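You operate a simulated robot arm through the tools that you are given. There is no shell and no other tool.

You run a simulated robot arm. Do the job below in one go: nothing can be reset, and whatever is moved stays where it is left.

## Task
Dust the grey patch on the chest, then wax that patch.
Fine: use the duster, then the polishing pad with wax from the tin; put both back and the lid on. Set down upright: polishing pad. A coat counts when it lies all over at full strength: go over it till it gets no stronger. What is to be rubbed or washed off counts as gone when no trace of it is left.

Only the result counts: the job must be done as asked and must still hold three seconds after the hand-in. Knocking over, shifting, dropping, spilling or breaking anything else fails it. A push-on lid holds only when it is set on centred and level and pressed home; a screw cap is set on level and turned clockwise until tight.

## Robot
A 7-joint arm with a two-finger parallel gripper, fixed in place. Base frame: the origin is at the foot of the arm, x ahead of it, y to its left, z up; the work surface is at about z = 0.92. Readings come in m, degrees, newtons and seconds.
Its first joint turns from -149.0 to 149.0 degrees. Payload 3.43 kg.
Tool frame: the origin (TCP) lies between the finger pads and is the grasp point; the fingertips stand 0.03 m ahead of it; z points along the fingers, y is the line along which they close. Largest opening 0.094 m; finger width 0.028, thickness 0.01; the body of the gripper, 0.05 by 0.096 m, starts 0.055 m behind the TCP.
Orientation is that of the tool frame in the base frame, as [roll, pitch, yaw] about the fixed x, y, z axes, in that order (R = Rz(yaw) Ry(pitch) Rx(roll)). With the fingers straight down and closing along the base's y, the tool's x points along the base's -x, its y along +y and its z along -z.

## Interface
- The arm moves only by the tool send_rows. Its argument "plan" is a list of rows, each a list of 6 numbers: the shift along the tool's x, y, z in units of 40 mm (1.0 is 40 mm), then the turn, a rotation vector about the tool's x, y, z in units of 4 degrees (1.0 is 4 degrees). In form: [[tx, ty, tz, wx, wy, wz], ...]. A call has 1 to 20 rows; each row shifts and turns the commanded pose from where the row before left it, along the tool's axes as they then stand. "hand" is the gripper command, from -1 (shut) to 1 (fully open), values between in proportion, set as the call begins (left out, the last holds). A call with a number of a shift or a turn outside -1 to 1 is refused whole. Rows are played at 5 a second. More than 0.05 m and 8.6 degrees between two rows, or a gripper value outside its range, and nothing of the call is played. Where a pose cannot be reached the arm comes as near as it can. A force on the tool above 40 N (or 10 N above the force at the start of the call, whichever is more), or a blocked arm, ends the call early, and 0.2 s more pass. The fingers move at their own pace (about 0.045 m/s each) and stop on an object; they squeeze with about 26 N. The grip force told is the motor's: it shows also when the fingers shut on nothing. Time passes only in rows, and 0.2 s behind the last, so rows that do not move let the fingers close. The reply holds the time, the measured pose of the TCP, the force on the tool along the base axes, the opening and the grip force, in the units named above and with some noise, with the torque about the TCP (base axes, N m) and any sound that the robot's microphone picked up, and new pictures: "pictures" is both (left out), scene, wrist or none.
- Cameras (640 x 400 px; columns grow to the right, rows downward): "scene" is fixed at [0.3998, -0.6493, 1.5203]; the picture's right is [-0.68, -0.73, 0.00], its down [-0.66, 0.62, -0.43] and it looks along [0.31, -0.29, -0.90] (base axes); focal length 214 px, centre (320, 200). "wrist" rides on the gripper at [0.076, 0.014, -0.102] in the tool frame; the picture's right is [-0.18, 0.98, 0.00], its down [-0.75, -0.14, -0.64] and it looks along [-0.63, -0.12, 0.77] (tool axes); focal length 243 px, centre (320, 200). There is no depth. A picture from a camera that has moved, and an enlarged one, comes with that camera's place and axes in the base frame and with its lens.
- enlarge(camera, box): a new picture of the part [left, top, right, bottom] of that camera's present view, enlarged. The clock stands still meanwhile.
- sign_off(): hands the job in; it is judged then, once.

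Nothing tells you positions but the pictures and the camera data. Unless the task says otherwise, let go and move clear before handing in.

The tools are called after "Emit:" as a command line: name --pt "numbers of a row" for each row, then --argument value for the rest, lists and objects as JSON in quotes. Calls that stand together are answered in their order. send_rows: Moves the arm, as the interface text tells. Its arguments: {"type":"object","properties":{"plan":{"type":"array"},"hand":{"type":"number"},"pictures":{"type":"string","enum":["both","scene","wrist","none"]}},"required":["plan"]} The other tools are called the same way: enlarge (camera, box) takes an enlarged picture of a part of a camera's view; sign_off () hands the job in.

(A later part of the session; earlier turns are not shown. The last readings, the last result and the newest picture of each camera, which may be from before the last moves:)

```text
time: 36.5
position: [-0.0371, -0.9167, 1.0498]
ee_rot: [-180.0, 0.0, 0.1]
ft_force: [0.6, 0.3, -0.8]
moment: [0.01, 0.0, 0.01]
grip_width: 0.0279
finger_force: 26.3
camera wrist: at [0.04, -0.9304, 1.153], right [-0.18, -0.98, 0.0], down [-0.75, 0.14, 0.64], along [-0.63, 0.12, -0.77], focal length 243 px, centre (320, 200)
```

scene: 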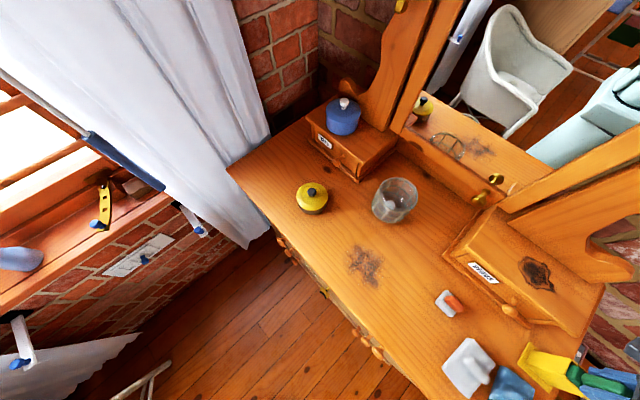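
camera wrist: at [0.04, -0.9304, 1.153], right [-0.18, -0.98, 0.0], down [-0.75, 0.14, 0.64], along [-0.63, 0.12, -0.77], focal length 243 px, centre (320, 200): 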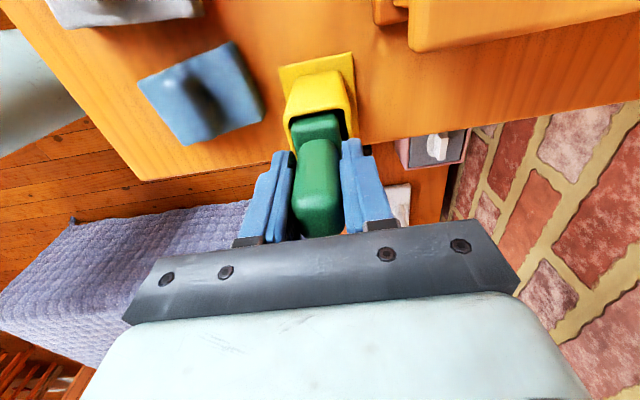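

The handle is held with an opening of 0.028 m. I'll lift it straight up slowly and watch the forces and the holder.

Emit:
send_rows --pt "0 0 -0.25 0 0 0" --pt "0 0 -0.25 0 0 0" --pt "0 0 -0.4 0 0 0" --pt "0 0 -0.5 0 0 0" --pt "0 0 -0.5 0 0 0" --pt "0 0 -0.5 0 0 0" --pt "0 0 -0.5 0 0 0" --pt "0 0 0 0 0 0"

Emit:
enlarge --camera "scene" --box '[500, 300, 640, 400]'

```text
time: 38.3
position: [-0.0371, -0.9172, 1.1671]
ee_rot: [180.0, 0.0, 0.1]
ft_force: [0.4, 0.5, -1.8]
moment: [0.01, 0.03, -0.01]
grip_width: 0.028
finger_force: 25.8
camera wrist: at [0.0402, -0.9307, 1.2697], right [-0.18, -0.98, 0.0], down [-0.75, 0.14, 0.64], along [-0.63, 0.12, -0.77], focal length 243 px, centre (320, 200)
```

scene: 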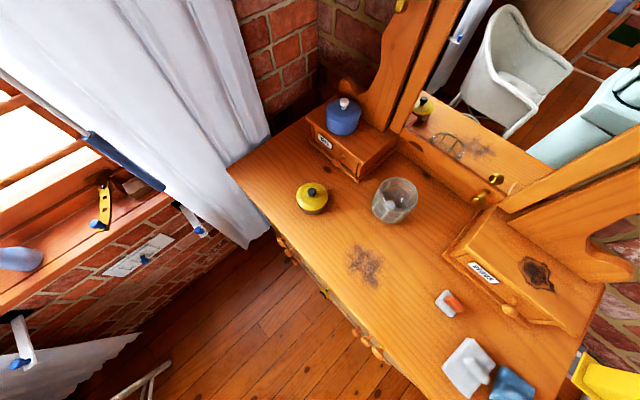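
wrist: 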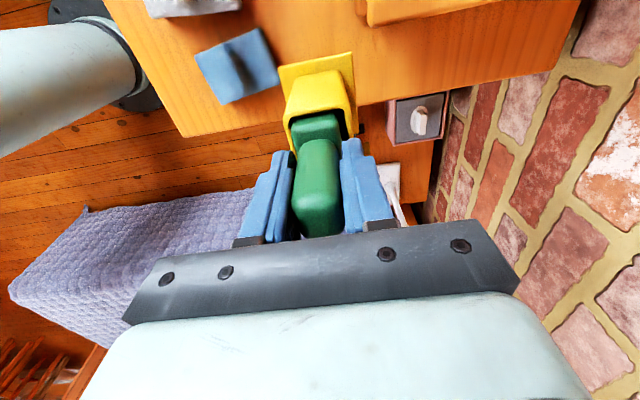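

```text
4.00 times, centred on (570, 350) of scene
camera zoom: at [0.3998, -0.6493, 1.5203], right [-0.68, -0.73, 0.0], down [-0.66, 0.62, -0.43], along [0.31, -0.29, -0.9], focal length 858 px, centre (-680, -400)
```

zoom: 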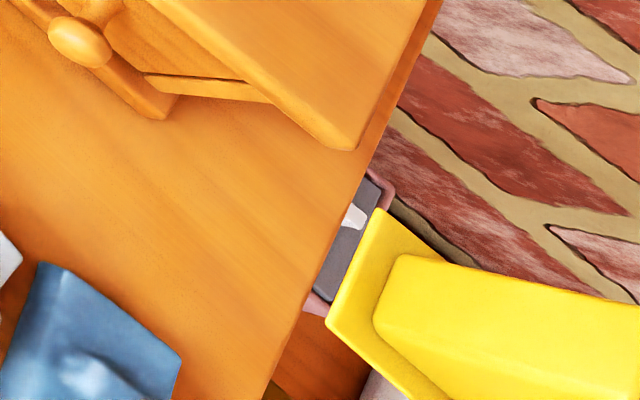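

The yellow part came up together with the green handle, so it may be one tool rather than a holder. I'll look at it closely before deciding.

Emit:
enlarge --camera "wrist" --box '[250, 40, 390, 150]'

```text
3.64 times, centred on (320, 95) of wrist
camera zoom: at [0.0402, -0.9307, 1.2697], right [-0.18, -0.98, 0.0], down [-0.75, 0.14, 0.64], along [-0.63, 0.12, -0.77], focal length 882 px, centre (320, 582)
```

zoom: 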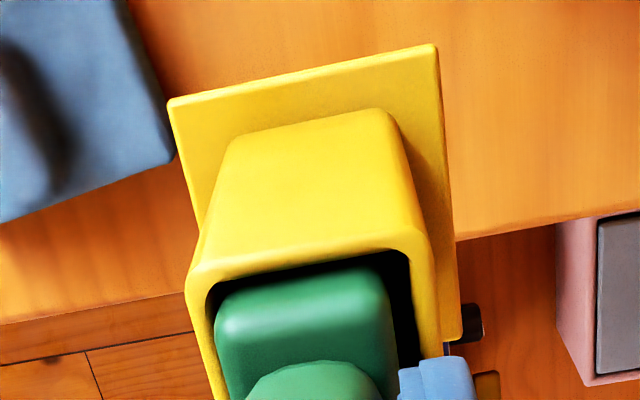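

I see the green block sitting in the yellow tube with a gap, yet the two rise together. To find out safely whether they are one piece, I'll lower it to about 3 mm above its spot and twist it a little there.

Emit:
send_rows --pt "0 0 0.5 0 0 0" --pt "0 0 0.5 0 0 0" --pt "0 0 0.5 0 0 0" --pt "0 0 0.5 0 0 0" --pt "0 0 0.5 0 0 0" --pt "0 0 0.33 0 0 0" --pt "0 0 0 0 0 0" --pictures "none"

Emit:
enlarge --camera "scene" --box '[515, 330, 640, 400]'

Emit:
send_rows --pt "0 0 0 0 0 1" --pt "0 0 0 0 0 1" --pt "0 0 0 0 0 1" --pt "0 0 0 0 0 0" --pictures "wrist"

Emit:
enlarge --camera "scene" --box '[515, 330, 640, 400]'

```text
time: 39.9
position: [-0.0366, -0.9154, 1.0533]
ee_rot: [180.0, 0.1, 0.1]
ft_force: [-0.3, -0.5, -1.3]
moment: [0.03, 0.01, 0.03]
grip_width: 0.0279
finger_force: 26.2
```

```text
5.12 times, centred on (578, 365) of scene
camera zoom: at [0.3998, -0.6493, 1.5203], right [-0.68, -0.73, 0.0], down [-0.66, 0.62, -0.43], along [0.31, -0.29, -0.9], focal length 1098 px, centre (-998, -645)
```

zoom: 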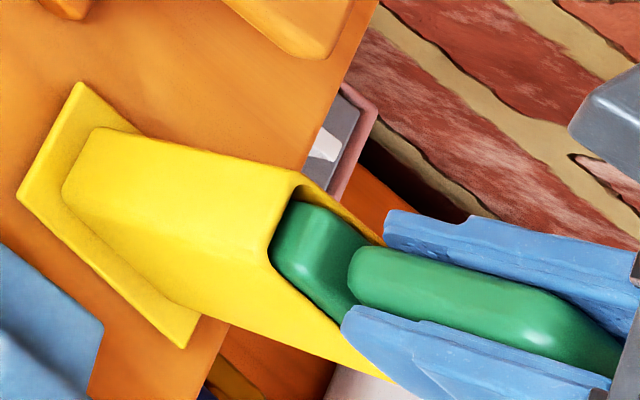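

```text
time: 40.9
position: [-0.0362, -0.9178, 1.054]
ee_rot: [-179.9, 0.0, -11.9]
ft_force: [-0.6, 0.2, -1.6]
moment: [0.02, -0.02, 0.03]
grip_width: 0.0278
finger_force: 26.1
camera wrist: at [0.0352, -0.9457, 1.1562], right [-0.38, -0.92, 0.0], down [-0.71, 0.29, 0.64], along [-0.59, 0.25, -0.77], focal length 243 px, centre (320, 200)
```

wrist: 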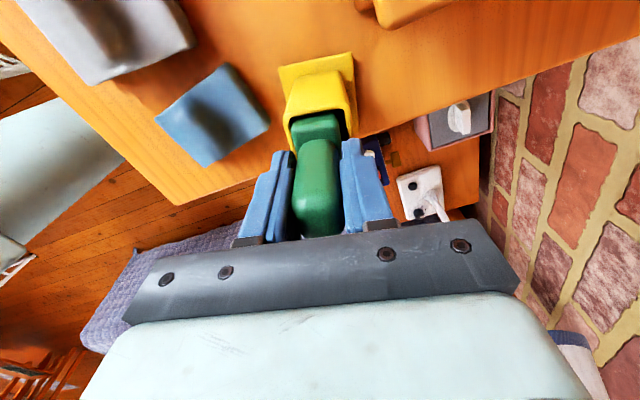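

```text
5.12 times, centred on (578, 365) of scene
camera zoom: at [0.3998, -0.6493, 1.5203], right [-0.68, -0.73, 0.0], down [-0.66, 0.62, -0.43], along [0.31, -0.29, -0.9], focal length 1098 px, centre (-998, -645)
```

zoom: 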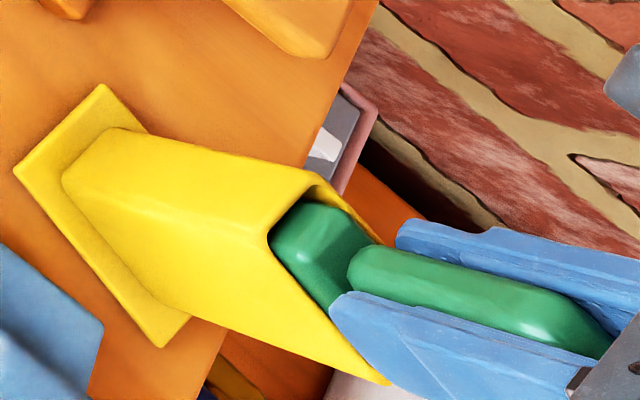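

The yellow part turned rigidly with the handle, so it is one tool with a flat plate as its sole. I'll carry it to where the mirror can show me its underside before deciding whether it is the duster.

Emit:
send_rows --pt "0 0 -0.5 0 0 -1" --pt "0 0 -0.8 0 0 -1" --pt "0 0 -0.9 0 0 -1" --pt "0 0 -0.9 0 0 0" --pt "0 0 -0.6 0 0 0" --pt "0.91 -0.285 0 0 0 0" --pt "0.91 -0.285 0 0 0 0" --pt "0.91 -0.285 0 0 0 0" --pt "0.91 -0.285 0 0 0 0" --pt "0.91 -0.285 0 0 0 0" --pt "0.91 -0.285 0 0 0 0" --pt "0.91 -0.285 0 0 0 0" --pt "0.91 -0.285 0 0 0 0" --pt "0.91 -0.285 0 0 0 0" --pt "0.91 -0.285 0 0 0 0" --pt "0.91 -0.285 0 0 0 0" --pt "0.91 -0.285 0 0 0 0" --pt "0 0 0 0 0 0" --pictures "scene"

Emit:
send_rows --pt "0 0 0 -1 0 0" --pt "0 0 0 -1 0 0" --pt "0 0 0 -1 0 0" --pt "0 0 0 -1 0 0" --pt "0 0 0 -1 0 0" --pt "0 0 0 -1 0 0" --pt "0 0 0 -1 0 0" --pt "0 0 0 -1 0 0" --pt "0 0 0 -1 0 0" --pt "0 0 0 -1 0 0" --pt "0 0 0 -1 0 0" --pt "0 0 0 -1 0 0" --pt "0 0 0 0 0 0"

Emit:
enlarge --camera "scene" --box '[460, 0, 640, 150]'

```text
time: 44.7
position: [0.3997, -0.78, 1.2019]
ee_rot: [179.9, 0.0, 0.1]
ft_force: [-1.0, 0.3, -1.7]
moment: [0.02, 0.02, -0.02]
grip_width: 0.0279
finger_force: 26.0
```

scene: 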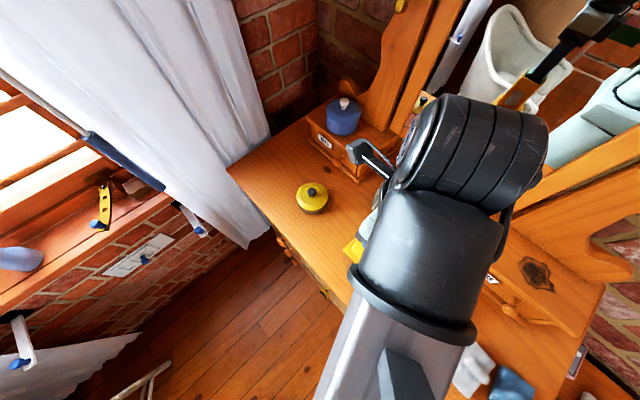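

```text
time: 47.5
position: [0.3999, -0.7791, 1.203]
ee_rot: [131.9, 0.0, 0.1]
ft_force: [0.2, 0.3, -1.5]
moment: [0.11, 0.01, -0.01]
grip_width: 0.0278
finger_force: 25.4
camera wrist: at [0.4767, -0.7117, 1.2808], right [-0.18, -0.66, 0.73], down [-0.75, 0.57, 0.32], along [-0.63, -0.49, -0.6], focal length 243 px, centre (320, 200)
```

scene: 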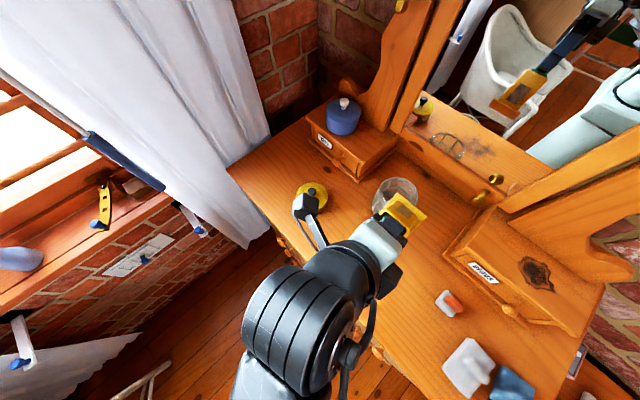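
wrist: 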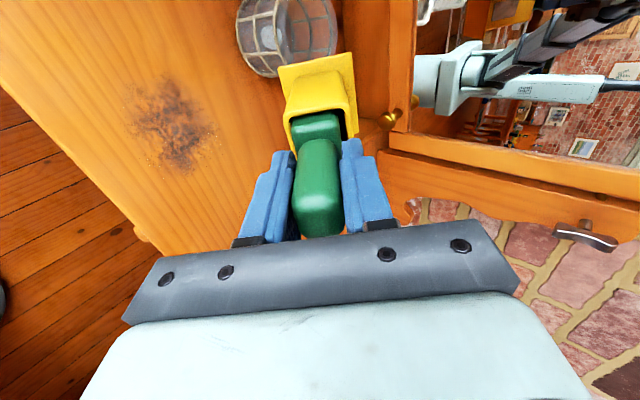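

```text
2.67 times, centred on (550, 75) of scene
camera zoom: at [0.3998, -0.6493, 1.5203], right [-0.68, -0.73, 0.0], down [-0.66, 0.62, -0.43], along [0.31, -0.29, -0.9], focal length 572 px, centre (-293, 533)
```

zoom: 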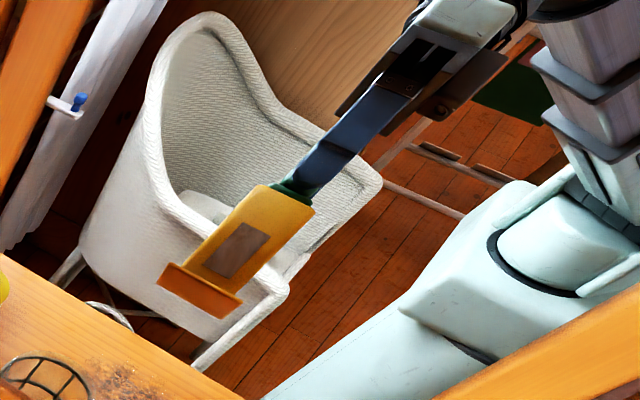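

Emit:
enlarge --camera "scene" --box '[495, 55, 585, 130]'

Emit:
enlarge --camera "scene" --box '[360, 180, 450, 255]'

Emit:
enlarge --camera "wrist" --box '[230, 30, 410, 180]'

```text
5.33 times, centred on (540, 92) of scene
camera zoom: at [0.3998, -0.6493, 1.5203], right [-0.68, -0.73, 0.0], down [-0.66, 0.62, -0.43], along [0.31, -0.29, -0.9], focal length 1144 px, centre (-853, 773)
```

zoom: 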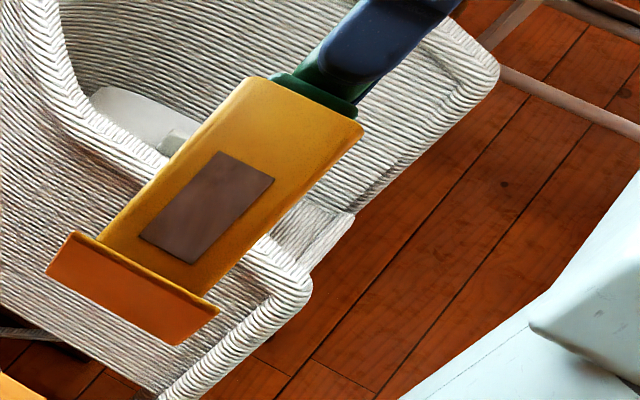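

```text
5.33 times, centred on (405, 218) of scene
camera zoom: at [0.3998, -0.6493, 1.5203], right [-0.68, -0.73, 0.0], down [-0.66, 0.62, -0.43], along [0.31, -0.29, -0.9], focal length 1144 px, centre (-133, 107)
```

zoom: 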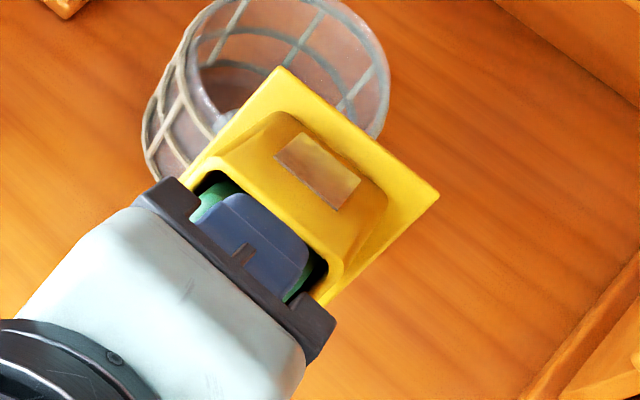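

```text
2.67 times, centred on (320, 105) of wrist
camera zoom: at [0.4767, -0.7117, 1.2808], right [-0.18, -0.66, 0.73], down [-0.75, 0.57, 0.32], along [-0.63, -0.49, -0.6], focal length 647 px, centre (320, 453)
```

zoom: 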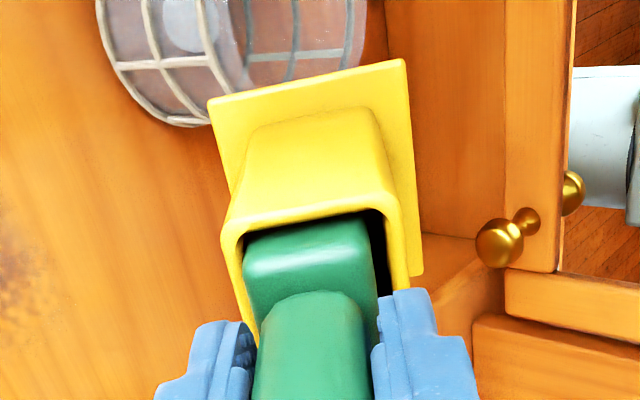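

In the mirror the tool shows a small label on its side and its sole only at a slant. I'll tilt it further so that the underside faces the mirror.

Emit:
send_rows --pt "0 0 0 -1 0 0" --pt "0 0 0 -1 0 0" --pt "0 0 0 -1 0 0" --pt "0 0 0 -1 0 0" --pt "0 0 0 -1 0 0" --pt "0 0 0 -1 0 0" --pt "0 0 0 -1 0 0" --pt "0 0 0 -1 0 0" --pt "0 0 0 0 0 0"

Emit:
enlarge --camera "scene" --box '[470, 0, 600, 120]'

Emit:
enlarge --camera "scene" --box '[350, 150, 470, 250]'

```text
time: 49.5
position: [0.4003, -0.7788, 1.2018]
ee_rot: [99.9, 0.0, 0.1]
ft_force: [0.4, -0.4, -1.8]
moment: [0.14, 0.0, -0.02]
grip_width: 0.0277
finger_force: 25.4
camera wrist: at [0.4766, -0.6798, 1.2332], right [-0.18, -0.17, 0.97], down [-0.76, 0.65, -0.03], along [-0.63, -0.74, -0.25], focal length 243 px, centre (320, 200)
```

scene: 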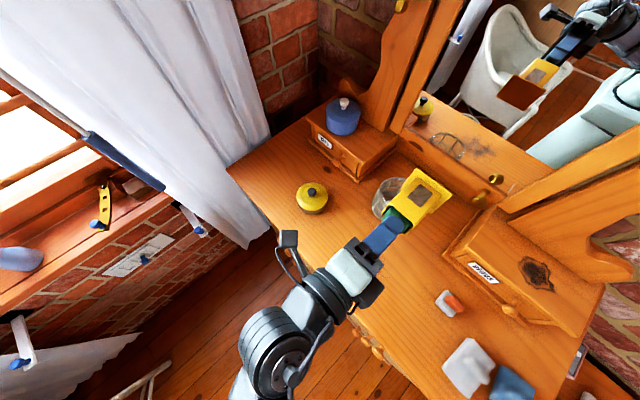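
wrist: 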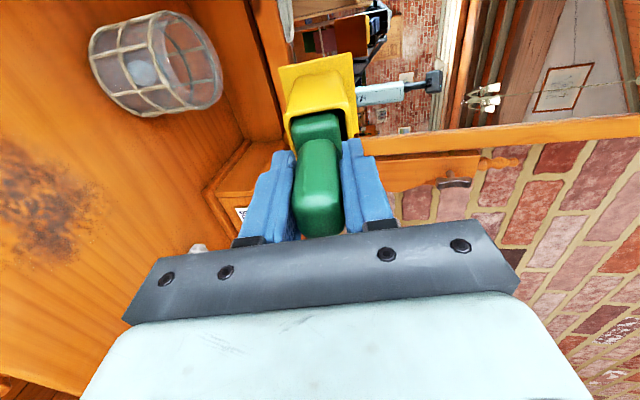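

```text
3.33 times, centred on (535, 60) of scene
camera zoom: at [0.3998, -0.6493, 1.5203], right [-0.68, -0.73, 0.0], down [-0.66, 0.62, -0.43], along [0.31, -0.29, -0.9], focal length 715 px, centre (-397, 667)
```

zoom: 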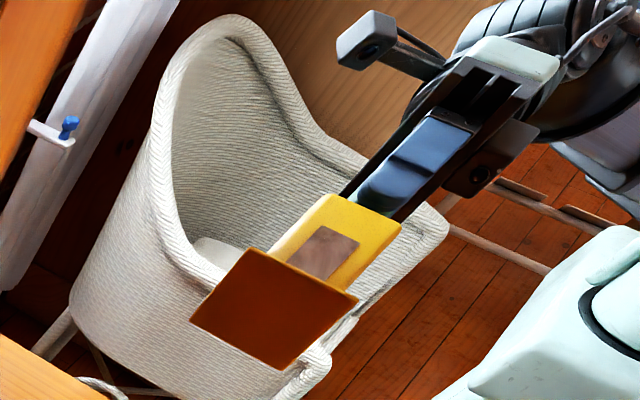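

```text
4.00 times, centred on (410, 200) of scene
camera zoom: at [0.3998, -0.6493, 1.5203], right [-0.68, -0.73, 0.0], down [-0.66, 0.62, -0.43], along [0.31, -0.29, -0.9], focal length 858 px, centre (-40, 200)
```

zoom: 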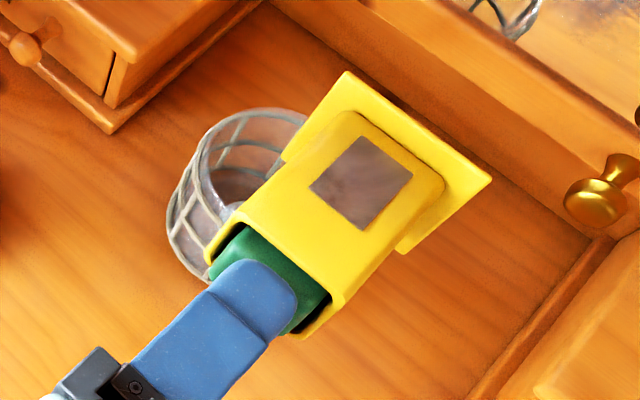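

The underside is a plain hard plate, and all parts hold together rigidly. Since the patch is right here, I'll level the tool, touch it lightly to the patch and see whether the dust comes off.

Emit:
send_rows --pt "0 0 0 1 0 0" --pt "0 0 0 1 0 0" --pt "0 0 0 1 0 0" --pt "0 0 0 1 0 0" --pt "0 0 0 1 0 0" --pt "0 0 0 1 0 0" --pt "0 0 0 1 0 0" --pt "0 0 0 1 0 0" --pt "0 0 0 1 0 0" --pt "0 0 0 1 0 0" --pt "0 0 0 1 0 0" --pt "0 0 0 1 0 0" --pt "0 0 0 1 0 0" --pt "0 0 0 1 0 0" --pt "0 0 0 1 0 0" --pt "0 0 0 1 0 0" --pt "0 0 0 1 0 0" --pt "0 0 0 1 0 0" --pt "0 0 0 1 0 0" --pt "0 0 0 1 0 0" --pictures "wrist"

Emit:
enlarge --camera "wrist" --box '[180, 0, 420, 160]'

```text
time: 53.7
position: [0.4, -0.779, 1.2014]
ee_rot: [180.0, 0.0, 0.1]
ft_force: [0.2, -0.2, -1.2]
moment: [-0.02, -0.03, -0.02]
grip_width: 0.0273
finger_force: 26.2
camera wrist: at [0.4767, -0.7923, 1.304], right [-0.18, -0.98, 0.0], down [-0.75, 0.14, 0.64], along [-0.63, 0.12, -0.77], focal length 243 px, centre (320, 200)
```

wrist: 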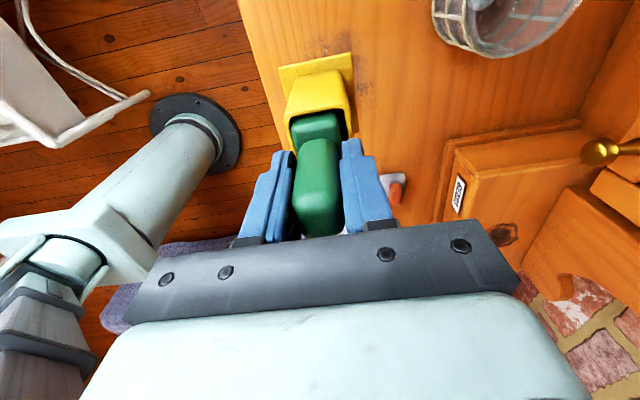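

```text
2.50 times, centred on (300, 80) of wrist
camera zoom: at [0.4767, -0.7923, 1.304], right [-0.18, -0.98, 0.0], down [-0.75, 0.14, 0.64], along [-0.63, 0.12, -0.77], focal length 606 px, centre (370, 500)
```

zoom: 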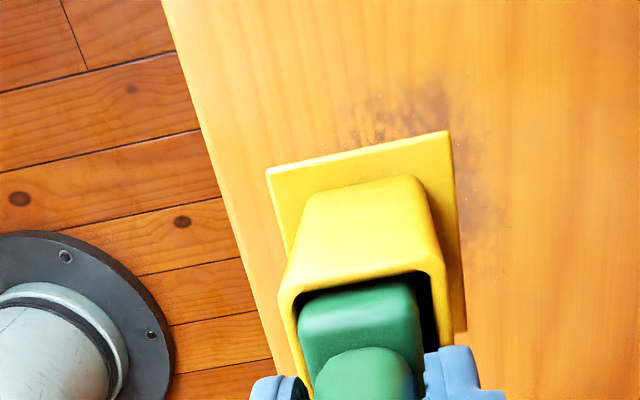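

Emit:
send_rows --pt "-0.125 0.1125 0.9 0 0 0" --pt "-0.125 0.1125 0.9 0 0 0" --pt "-0.125 0.1125 0.9 0 0 0" --pt "-0.125 0.1125 0.8 0 0 0" --pt "0 0 0.2 0 0 0" --pt "0 0 0.05 0 0 0" --pt "0 0 0.05 0 0 0" --pt "0 0 0 0 0 0" --pictures "none"

```text
time: 55.5
position: [0.3795, -0.7963, 1.0487]
ee_rot: [179.7, 0.0, 0.1]
ft_force: [0.1, -1.8, 19.4]
moment: [0.05, -0.06, -0.02]
grip_width: 0.0279
finger_force: 26.4
```

Emit:
send_rows --pt "0 0 -0.02 0 0 0" --pt "0.4 0 0 0 0 0" --pt "-0.4 0 0 0 0 0" --pt "-0.4 0 0 0 0 0" --pt "0.4 0 0 0 0 0" --pt "0 0 -1 0 0 0" --pt "0 -0.5 -1 0 0 0" --pt "0 -1 0 0 0 0" --pt "0 -1 0 0 0 0"

Emit:
enlarge --camera "scene" --box '[300, 200, 460, 300]'

```text
time: 57.5
position: [0.3785, -0.697, 1.1291]
ee_rot: [179.9, -0.1, 0.1]
ft_force: [0.9, -0.3, -1.1]
moment: [0.02, 0.0, 0.02]
grip_width: 0.0277
finger_force: 26.2
camera wrist: at [0.4572, -0.7115, 1.2321], right [-0.18, -0.98, 0.0], down [-0.75, 0.14, 0.64], along [-0.63, 0.12, -0.77], focal length 243 px, centre (320, 200)
```

scene: 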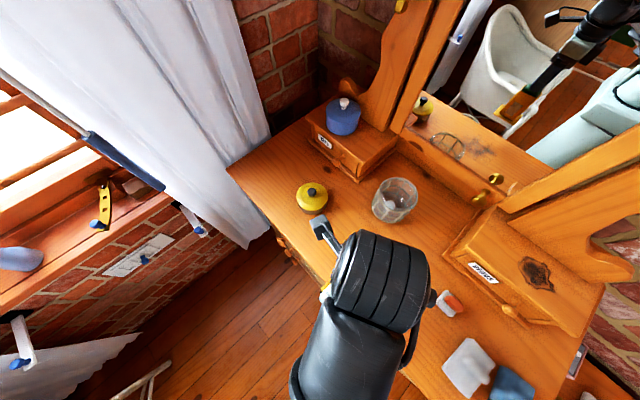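
wrist: 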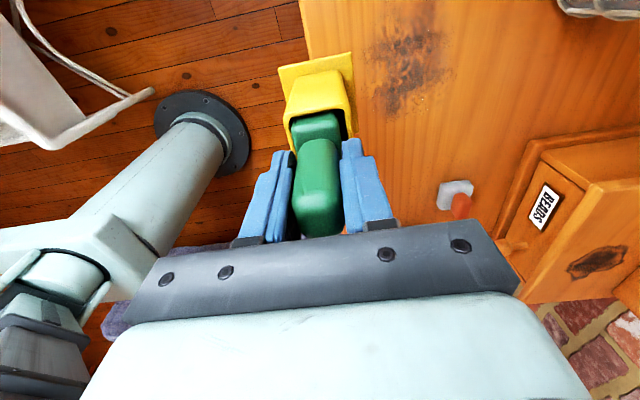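

```text
4.00 times, centred on (380, 250) of scene
camera zoom: at [0.3998, -0.6493, 1.5203], right [-0.68, -0.73, 0.0], down [-0.66, 0.62, -0.43], along [0.31, -0.29, -0.9], focal length 858 px, centre (80, 0)
```

zoom: 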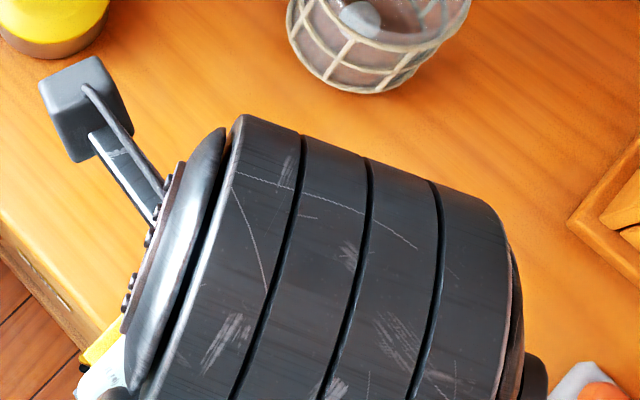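

Emit:
enlarge --camera "wrist" --box '[330, 0, 490, 130]'

```text
3.08 times, centred on (410, 65) of wrist
camera zoom: at [0.4572, -0.7115, 1.2321], right [-0.18, -0.98, 0.0], down [-0.75, 0.14, 0.64], along [-0.63, 0.12, -0.77], focal length 746 px, centre (43, 615)
```

zoom: 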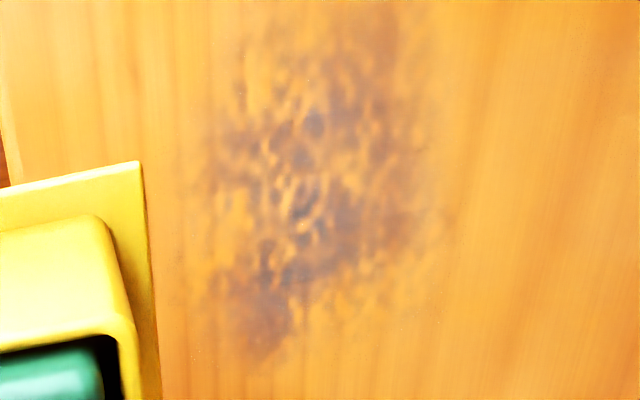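

The patch is unchanged by this tool, so it isn't the duster; I'll put it back exactly where it stood.

Emit:
send_rows --pt "0 0 -0.9 0 0 0" --pt "0 0 -0.9 0 0 0" --pt "-0.8683 0.4558 0 0 0 0" --pt "-0.8683 0.4558 0 0 0 0" --pt "-0.8683 0.4558 0 0 0 0" --pt "-0.8683 0.4558 0 0 0 0" --pt "-0.8683 0.4558 0 0 0 0" --pt "-0.8683 0.4558 0 0 0 0" --pt "-0.8683 0.4558 0 0 0 0" --pt "-0.8683 0.4558 0 0 0 0" --pt "-0.8683 0.4558 0 0 0 0" --pt "-0.8683 0.4558 0 0 0 0" --pt "-0.8683 0.4558 0 0 0 0" --pt "-0.8683 0.4558 0 0 0 0" --pt "0 0 0.9 0 0 0" --pt "0 0 0.9 0 0 0" --pt "0 0 0.9 0 0 0" --pt "0 0 0.8 0 0 0" --pt "0 0 0 0 0 0"

Emit:
enlarge --camera "scene" --box '[515, 330, 640, 400]'

```text
time: 61.4
position: [-0.0323, -0.9265, 1.0477]
ee_rot: [179.7, 0.0, 0.0]
ft_force: [-0.4, 4.0, 16.4]
moment: [0.57, -0.04, 0.01]
grip_width: 0.0279
finger_force: 25.9
out of reach, approached as far as the arm can: row 2, 3
stopped in row 19: the force on the tool passed its limit at 49 N (the readings are from after the stop); the commanded pose is now the measured one
camera wrist: at [0.0448, -0.9392, 1.1505], right [-0.18, -0.98, 0.01], down [-0.75, 0.14, 0.64], along [-0.63, 0.11, -0.77], focal length 243 px, centre (320, 200)
```

scene: 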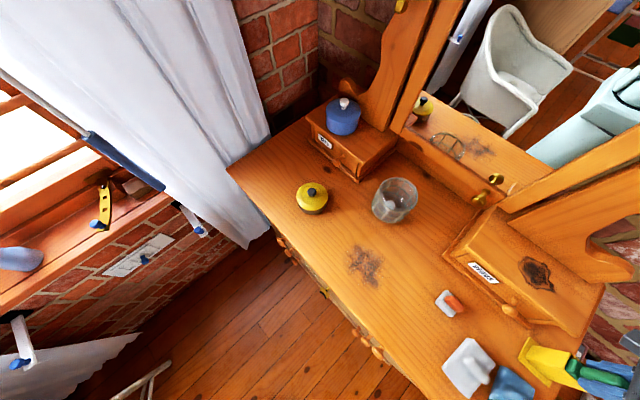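
wrist: 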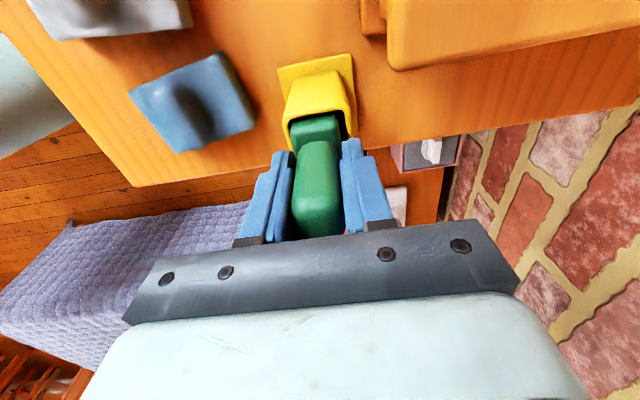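

```text
5.12 times, centred on (578, 365) of scene
camera zoom: at [0.3998, -0.6493, 1.5203], right [-0.68, -0.73, 0.0], down [-0.66, 0.62, -0.43], along [0.31, -0.29, -0.9], focal length 1098 px, centre (-998, -645)
```

zoom: 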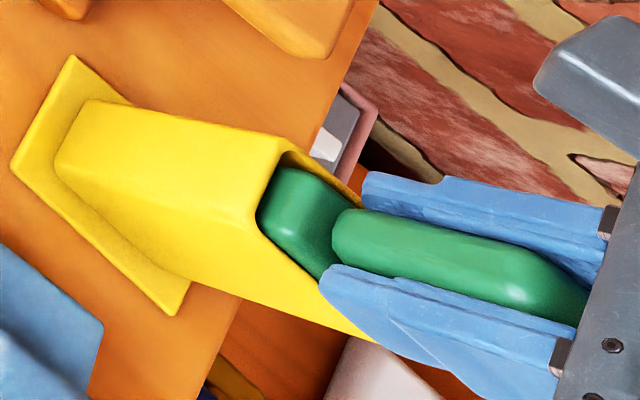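

The out-of-reach rows shifted the path a little, so the tool now touches down about 1 cm off. I'll lift it a few millimetres, correct, and set it down on its original spot.

Emit:
send_rows --pt "0 0 -0.15 0 0 0" --pt "-0.12 -0.245 0 0 0 0" --pt "0 0 0 0 0 0" --pictures "none"

Emit:
enlarge --camera "scene" --box '[515, 330, 640, 400]'

```text
time: 62.2
position: [-0.0366, -0.9178, 1.0516]
ee_rot: [179.7, 0.0, 0.1]
ft_force: [0.3, 0.3, -1.9]
moment: [0.02, 0.02, 0.0]
grip_width: 0.0278
finger_force: 26.2
```

```text
5.12 times, centred on (578, 365) of scene
camera zoom: at [0.3998, -0.6493, 1.5203], right [-0.68, -0.73, 0.0], down [-0.66, 0.62, -0.43], along [0.31, -0.29, -0.9], focal length 1098 px, centre (-998, -645)
```

zoom: 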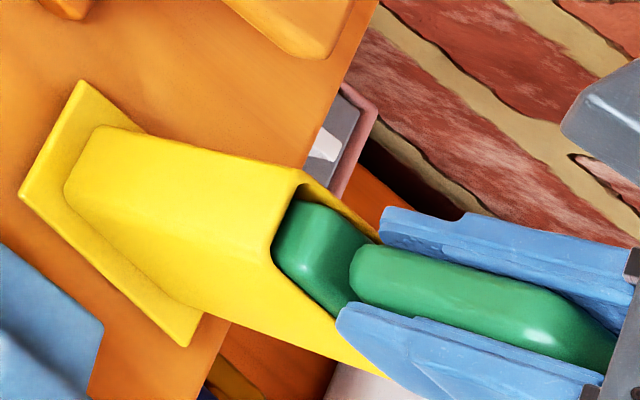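

It is back over its spot, a couple of millimetres up. I'll lower gently and let go.

Emit:
send_rows --pt "0 0 0.03 0 0 0" --pt "0 0 0.03 0 0 0" --pt "0 0 0 0 0 0" --pictures "none"

```text
time: 63.0
position: [-0.0375, -0.9178, 1.0498]
ee_rot: [179.6, -0.1, 0.1]
ft_force: [0.2, 0.3, -2.6]
moment: [-0.01, 0.03, -0.03]
grip_width: 0.0279
finger_force: 26.3
```

Emit:
send_rows --pt "0 0 0.02 0 0 0" --pt "0 0 0.02 0 0 0" --pt "0 0 0 0 0 0" --pictures "none"

```text
time: 63.8
position: [-0.0361, -0.9179, 1.048]
ee_rot: [179.6, 0.0, 0.1]
ft_force: [0.5, -0.5, 1.7]
moment: [0.06, -0.07, -0.02]
grip_width: 0.0277
finger_force: 25.9
```

Contact has begun, so I'll open the fingers and rise clear.

Emit:
send_rows --pt "0 0 0 0 0 0" --pt "0 0 0 0 0 0" --pt "0 0 0 0 0 0" --pt "0 0 -0.5 0 0 0" --pt "0 0 -1 0 0 0" --pt "0 0 -1 0 0 0" --hand 0.28

Emit:
enlarge --camera "scene" --box '[515, 330, 640, 400]'

```text
time: 65.2
position: [-0.037, -0.9186, 1.149]
ee_rot: [179.7, 0.0, 0.1]
ft_force: [0.5, 0.7, -0.1]
moment: [0.01, -0.01, 0.02]
grip_width: 0.0607
finger_force: 0.1
camera wrist: at [0.0402, -0.9304, 1.2512], right [-0.18, -0.98, 0.01], down [-0.75, 0.14, 0.64], along [-0.63, 0.11, -0.77], focal length 243 px, centre (320, 200)
```

scene: 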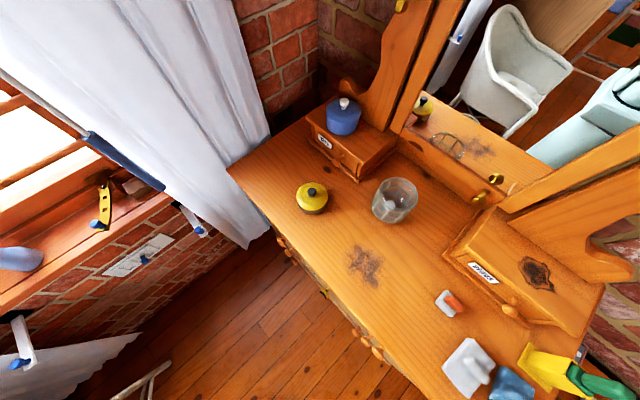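
wrist: 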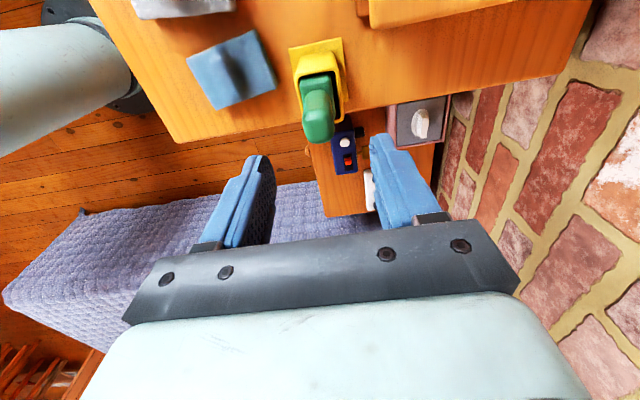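

```text
5.12 times, centred on (578, 365) of scene
camera zoom: at [0.3998, -0.6493, 1.5203], right [-0.68, -0.73, 0.0], down [-0.66, 0.62, -0.43], along [0.31, -0.29, -0.9], focal length 1098 px, centre (-998, -645)
```

zoom: 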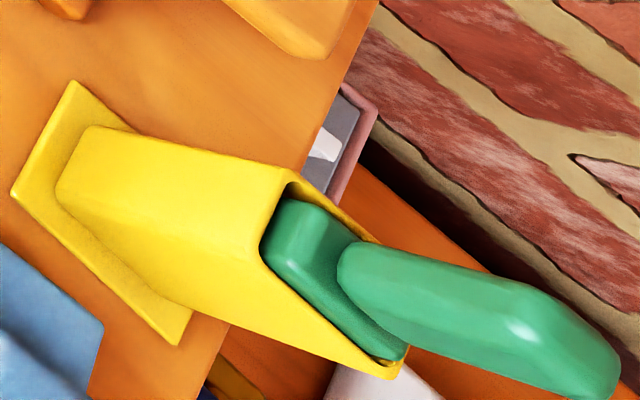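

The yellow tool is back within about a millimetre. Now I'll take a close look at the grey and blue pads.

Emit:
send_rows --pt "0.8 -0.68 0 0.08 0 0" --pt "0.8 -0.68 0 0 0 0" --pt "0.8 -0.68 0 0 0 0" --pt "0.8 -0.68 0 0 0 0" --pt "0 0 0.85 0 0 0" --pt "0 0 0.85 0 0 0" --pt "0 0 0 0 0 0" --pictures "wrist"

Emit:
enlarge --camera "wrist" --box '[240, 60, 400, 180]'

```text
time: 66.8
position: [0.0895, -0.8083, 1.0782]
ee_rot: [-180.0, -0.1, 0.1]
ft_force: [0.4, 0.3, 0.2]
moment: [-0.02, 0.02, 0.01]
grip_width: 0.0603
finger_force: 0.0
camera wrist: at [0.1666, -0.8219, 1.1815], right [-0.18, -0.98, 0.0], down [-0.75, 0.14, 0.64], along [-0.63, 0.12, -0.77], focal length 243 px, centre (320, 200)
```

wrist: 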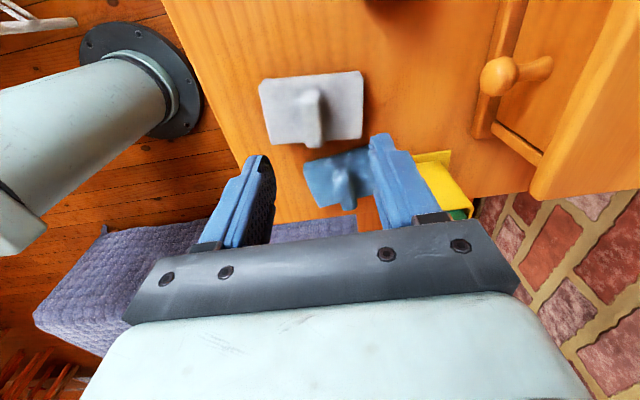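

```text
3.33 times, centred on (320, 120) of wrist
camera zoom: at [0.1666, -0.8219, 1.1815], right [-0.18, -0.98, 0.0], down [-0.75, 0.14, 0.64], along [-0.63, 0.12, -0.77], focal length 809 px, centre (320, 467)
```

zoom: 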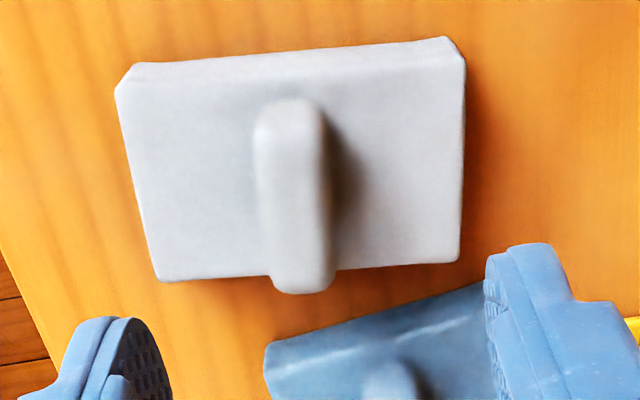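

Emit:
enlarge --camera "wrist" --box '[255, 65, 335, 155]'

Emit:
enlarge --camera "wrist" --box '[295, 140, 375, 215]'

Emit:
enlarge --camera "scene" --box '[435, 330, 540, 400]'

```text
4.44 times, centred on (295, 110) of wrist
camera zoom: at [0.1666, -0.8219, 1.1815], right [-0.18, -0.98, 0.0], down [-0.75, 0.14, 0.64], along [-0.63, 0.12, -0.77], focal length 1078 px, centre (431, 600)
```

zoom: 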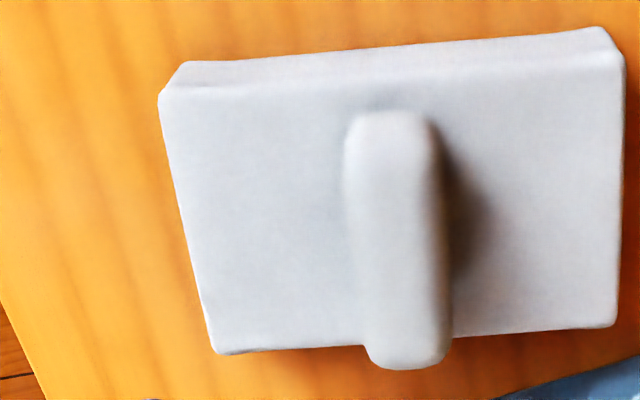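

```text
5.33 times, centred on (335, 178) of wrist
camera zoom: at [0.1666, -0.8219, 1.1815], right [-0.18, -0.98, 0.0], down [-0.75, 0.14, 0.64], along [-0.63, 0.12, -0.77], focal length 1294 px, centre (240, 320)
```

zoom: 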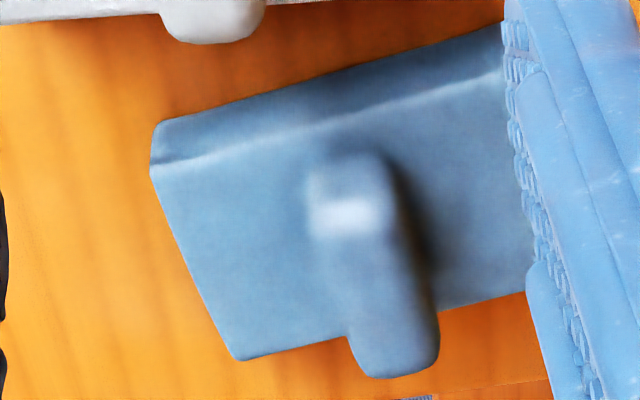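

```text
5.71 times, centred on (488, 365) of scene
camera zoom: at [0.3998, -0.6493, 1.5203], right [-0.68, -0.73, 0.0], down [-0.66, 0.62, -0.43], along [0.31, -0.29, -0.9], focal length 1226 px, centre (-637, -743)
```

zoom: 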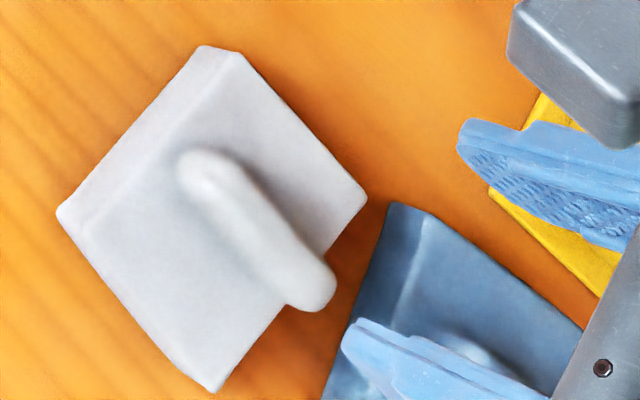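

The grey pad is matte and cloth-like with a bar handle centred near (0.085, -0.80), turned about -6.5°, with its top at z of about 0.967. I'll take it as the duster first and line up over its handle.

Emit:
send_rows --pt "-0.11 -0.21 0.3 0 0 0.8" --pt "0 0 0.5 0 0 0.8" --pt "0 0 0.5 0 0 0" --pt "0 0 0.5 0 0 0" --pt "0 0 0 0 0 0" --pictures "wrist"

Emit:
enlarge --camera "wrist" --box '[220, 80, 420, 230]'

```text
time: 68.0
position: [0.086, -0.8008, 1.0082]
ee_rot: [179.9, 0.0, -6.2]
ft_force: [0.2, 1.2, 0.4]
moment: [-0.01, -0.03, 0.02]
grip_width: 0.0603
finger_force: 0.1
camera wrist: at [0.1611, -0.8216, 1.11], right [-0.29, -0.96, 0.0], down [-0.73, 0.22, 0.64], along [-0.61, 0.19, -0.77], focal length 243 px, centre (320, 200)
```

wrist: 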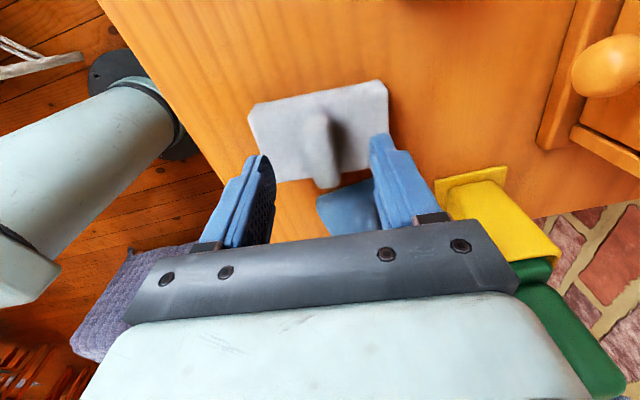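

```text
2.67 times, centred on (320, 155) of wrist
camera zoom: at [0.1611, -0.8216, 1.11], right [-0.29, -0.96, 0.0], down [-0.73, 0.22, 0.64], along [-0.61, 0.19, -0.77], focal length 647 px, centre (320, 320)
```

zoom: 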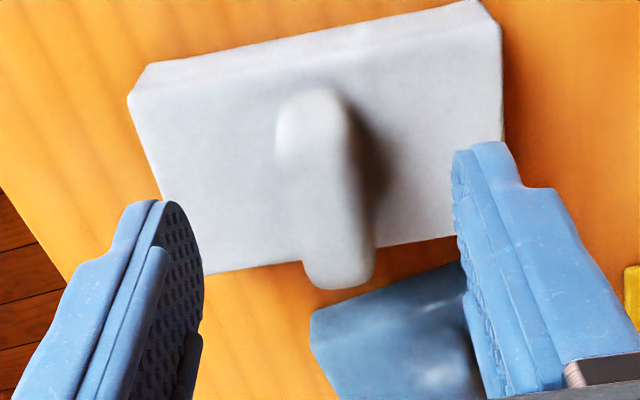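

The tool is aligned with the pad's edges and centred on the handle. I'll lower until the fingertips are just above the pad's top and close.

Emit:
send_rows --pt "0 0 0.4 0 0 0" --pt "0 0 0.4 0 0 0" --pt "0 0 0 0 0 0" --pictures "wrist"

Emit:
enlarge --camera "wrist" --box '[220, 100, 420, 250]'

```text
time: 68.8
position: [0.0867, -0.7986, 0.9739]
ee_rot: [180.0, -0.1, -6.2]
ft_force: [-0.6, 0.2, -0.4]
moment: [0.0, -0.02, 0.01]
grip_width: 0.0602
finger_force: 0.1
camera wrist: at [0.1611, -0.8211, 1.078], right [-0.29, -0.96, 0.0], down [-0.73, 0.22, 0.64], along [-0.61, 0.19, -0.77], focal length 243 px, centre (320, 200)
```

wrist: 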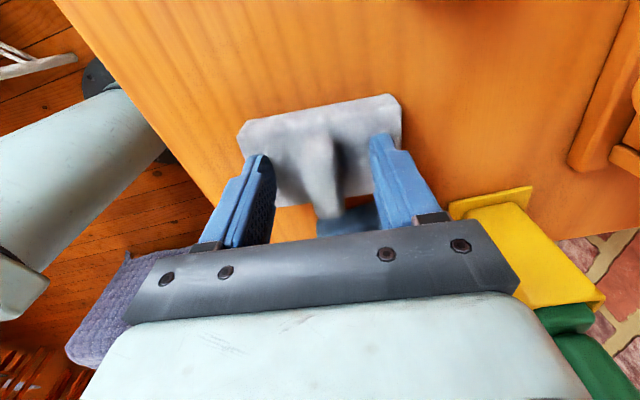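

```text
2.67 times, centred on (320, 175) of wrist
camera zoom: at [0.1611, -0.8211, 1.078], right [-0.29, -0.96, 0.0], down [-0.73, 0.22, 0.64], along [-0.61, 0.19, -0.77], focal length 647 px, centre (320, 267)
```

zoom: 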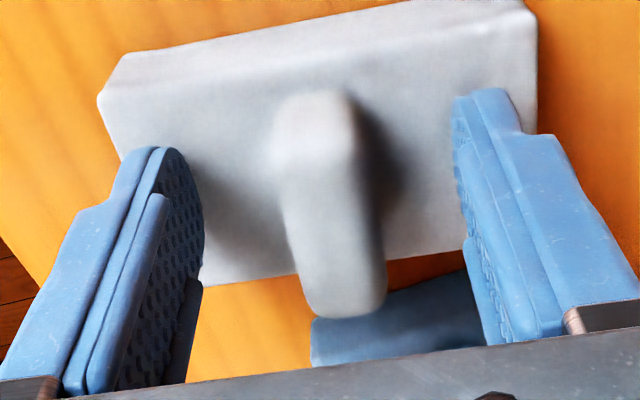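

Emit:
send_rows --pt "0 0 0 0 0 0" --pt "0 0 0 0 0 0" --pt "0 0 0 0 0 0" --pt "0 0 0 0 0 0" --pt "0 0 0 0 0 0" --hand -1

Emit:
enlarge --camera "wrist" --box '[220, 100, 420, 250]'

Emit:
enlarge --camera "scene" --box '[435, 330, 540, 400]'

```text
time: 70.0
position: [0.0859, -0.7983, 0.9776]
ee_rot: [179.8, 0.0, -6.4]
ft_force: [0.6, 0.7, 11.1]
moment: [-0.27, 0.01, 0.06]
grip_width: 0.019
finger_force: 25.7
camera wrist: at [0.1612, -0.8207, 1.0794], right [-0.29, -0.96, 0.0], down [-0.73, 0.22, 0.64], along [-0.61, 0.18, -0.77], focal length 243 px, centre (320, 200)
```

scene: 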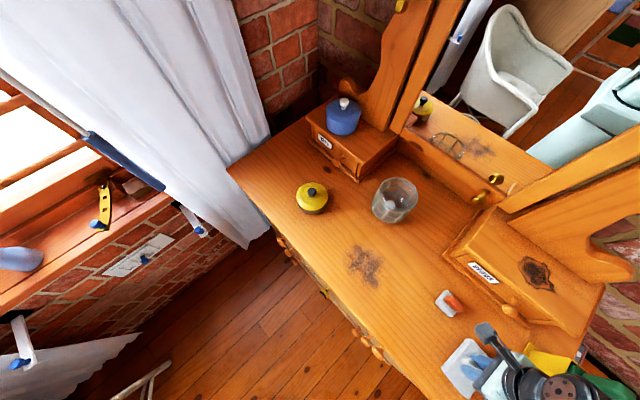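
wrist: 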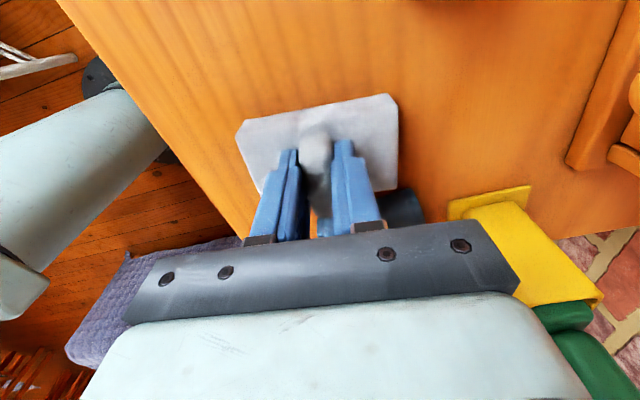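

```text
2.67 times, centred on (320, 175) of wrist
camera zoom: at [0.1612, -0.8207, 1.0794], right [-0.29, -0.96, 0.0], down [-0.73, 0.22, 0.64], along [-0.61, 0.18, -0.77], focal length 647 px, centre (320, 267)
```

zoom: 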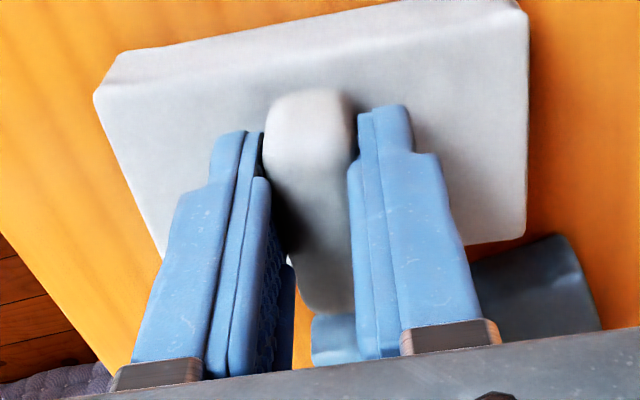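

```text
5.71 times, centred on (488, 365) of scene
camera zoom: at [0.3998, -0.6493, 1.5203], right [-0.68, -0.73, 0.0], down [-0.66, 0.62, -0.43], along [0.31, -0.29, -0.9], focal length 1226 px, centre (-637, -743)
```

zoom: 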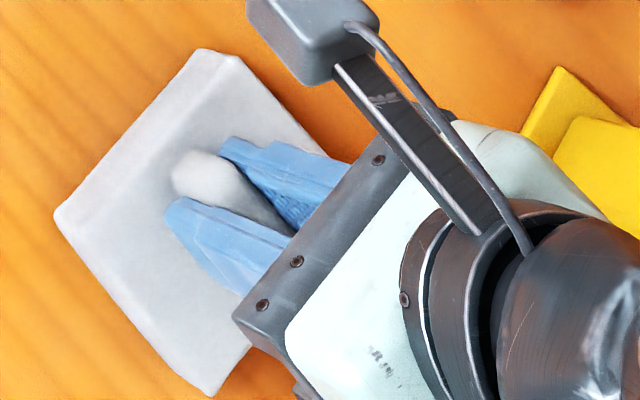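

The handle is held (opening 0.019 m) and the pad hasn't shifted. I'll lift it and check the hold.

Emit:
send_rows --pt "0 0 -0.3 0 0 0" --pt "0 0 -0.7 0 0 0" --pt "0 0 -0.8 0 0 0" --pt "0 0 -0.7 0 0 0" --pt "0 0 0 0 0 0"

Emit:
enlarge --camera "wrist" --box '[220, 60, 420, 250]'

```text
time: 71.2
position: [0.0865, -0.7992, 1.0759]
ee_rot: [179.9, 0.0, -6.3]
ft_force: [0.8, -0.3, -0.4]
moment: [0.02, 0.0, -0.02]
grip_width: 0.0191
finger_force: 26.0
camera wrist: at [0.1616, -0.8217, 1.1789], right [-0.29, -0.96, 0.0], down [-0.73, 0.22, 0.64], along [-0.61, 0.19, -0.77], focal length 243 px, centre (320, 200)
```

scene: 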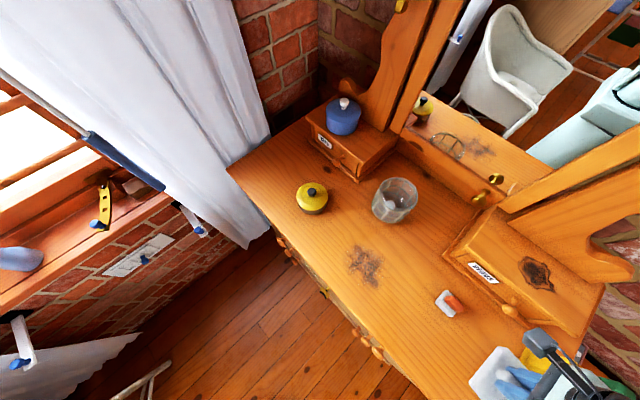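
wrist: 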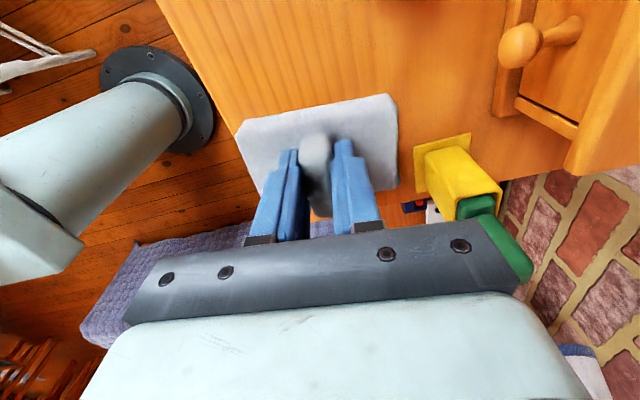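

```text
2.11 times, centred on (320, 155) of wrist
camera zoom: at [0.1616, -0.8217, 1.1789], right [-0.29, -0.96, 0.0], down [-0.73, 0.22, 0.64], along [-0.61, 0.19, -0.77], focal length 511 px, centre (320, 295)
```

zoom: 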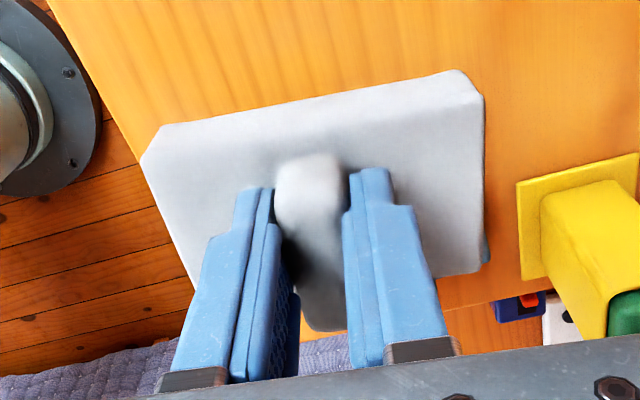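

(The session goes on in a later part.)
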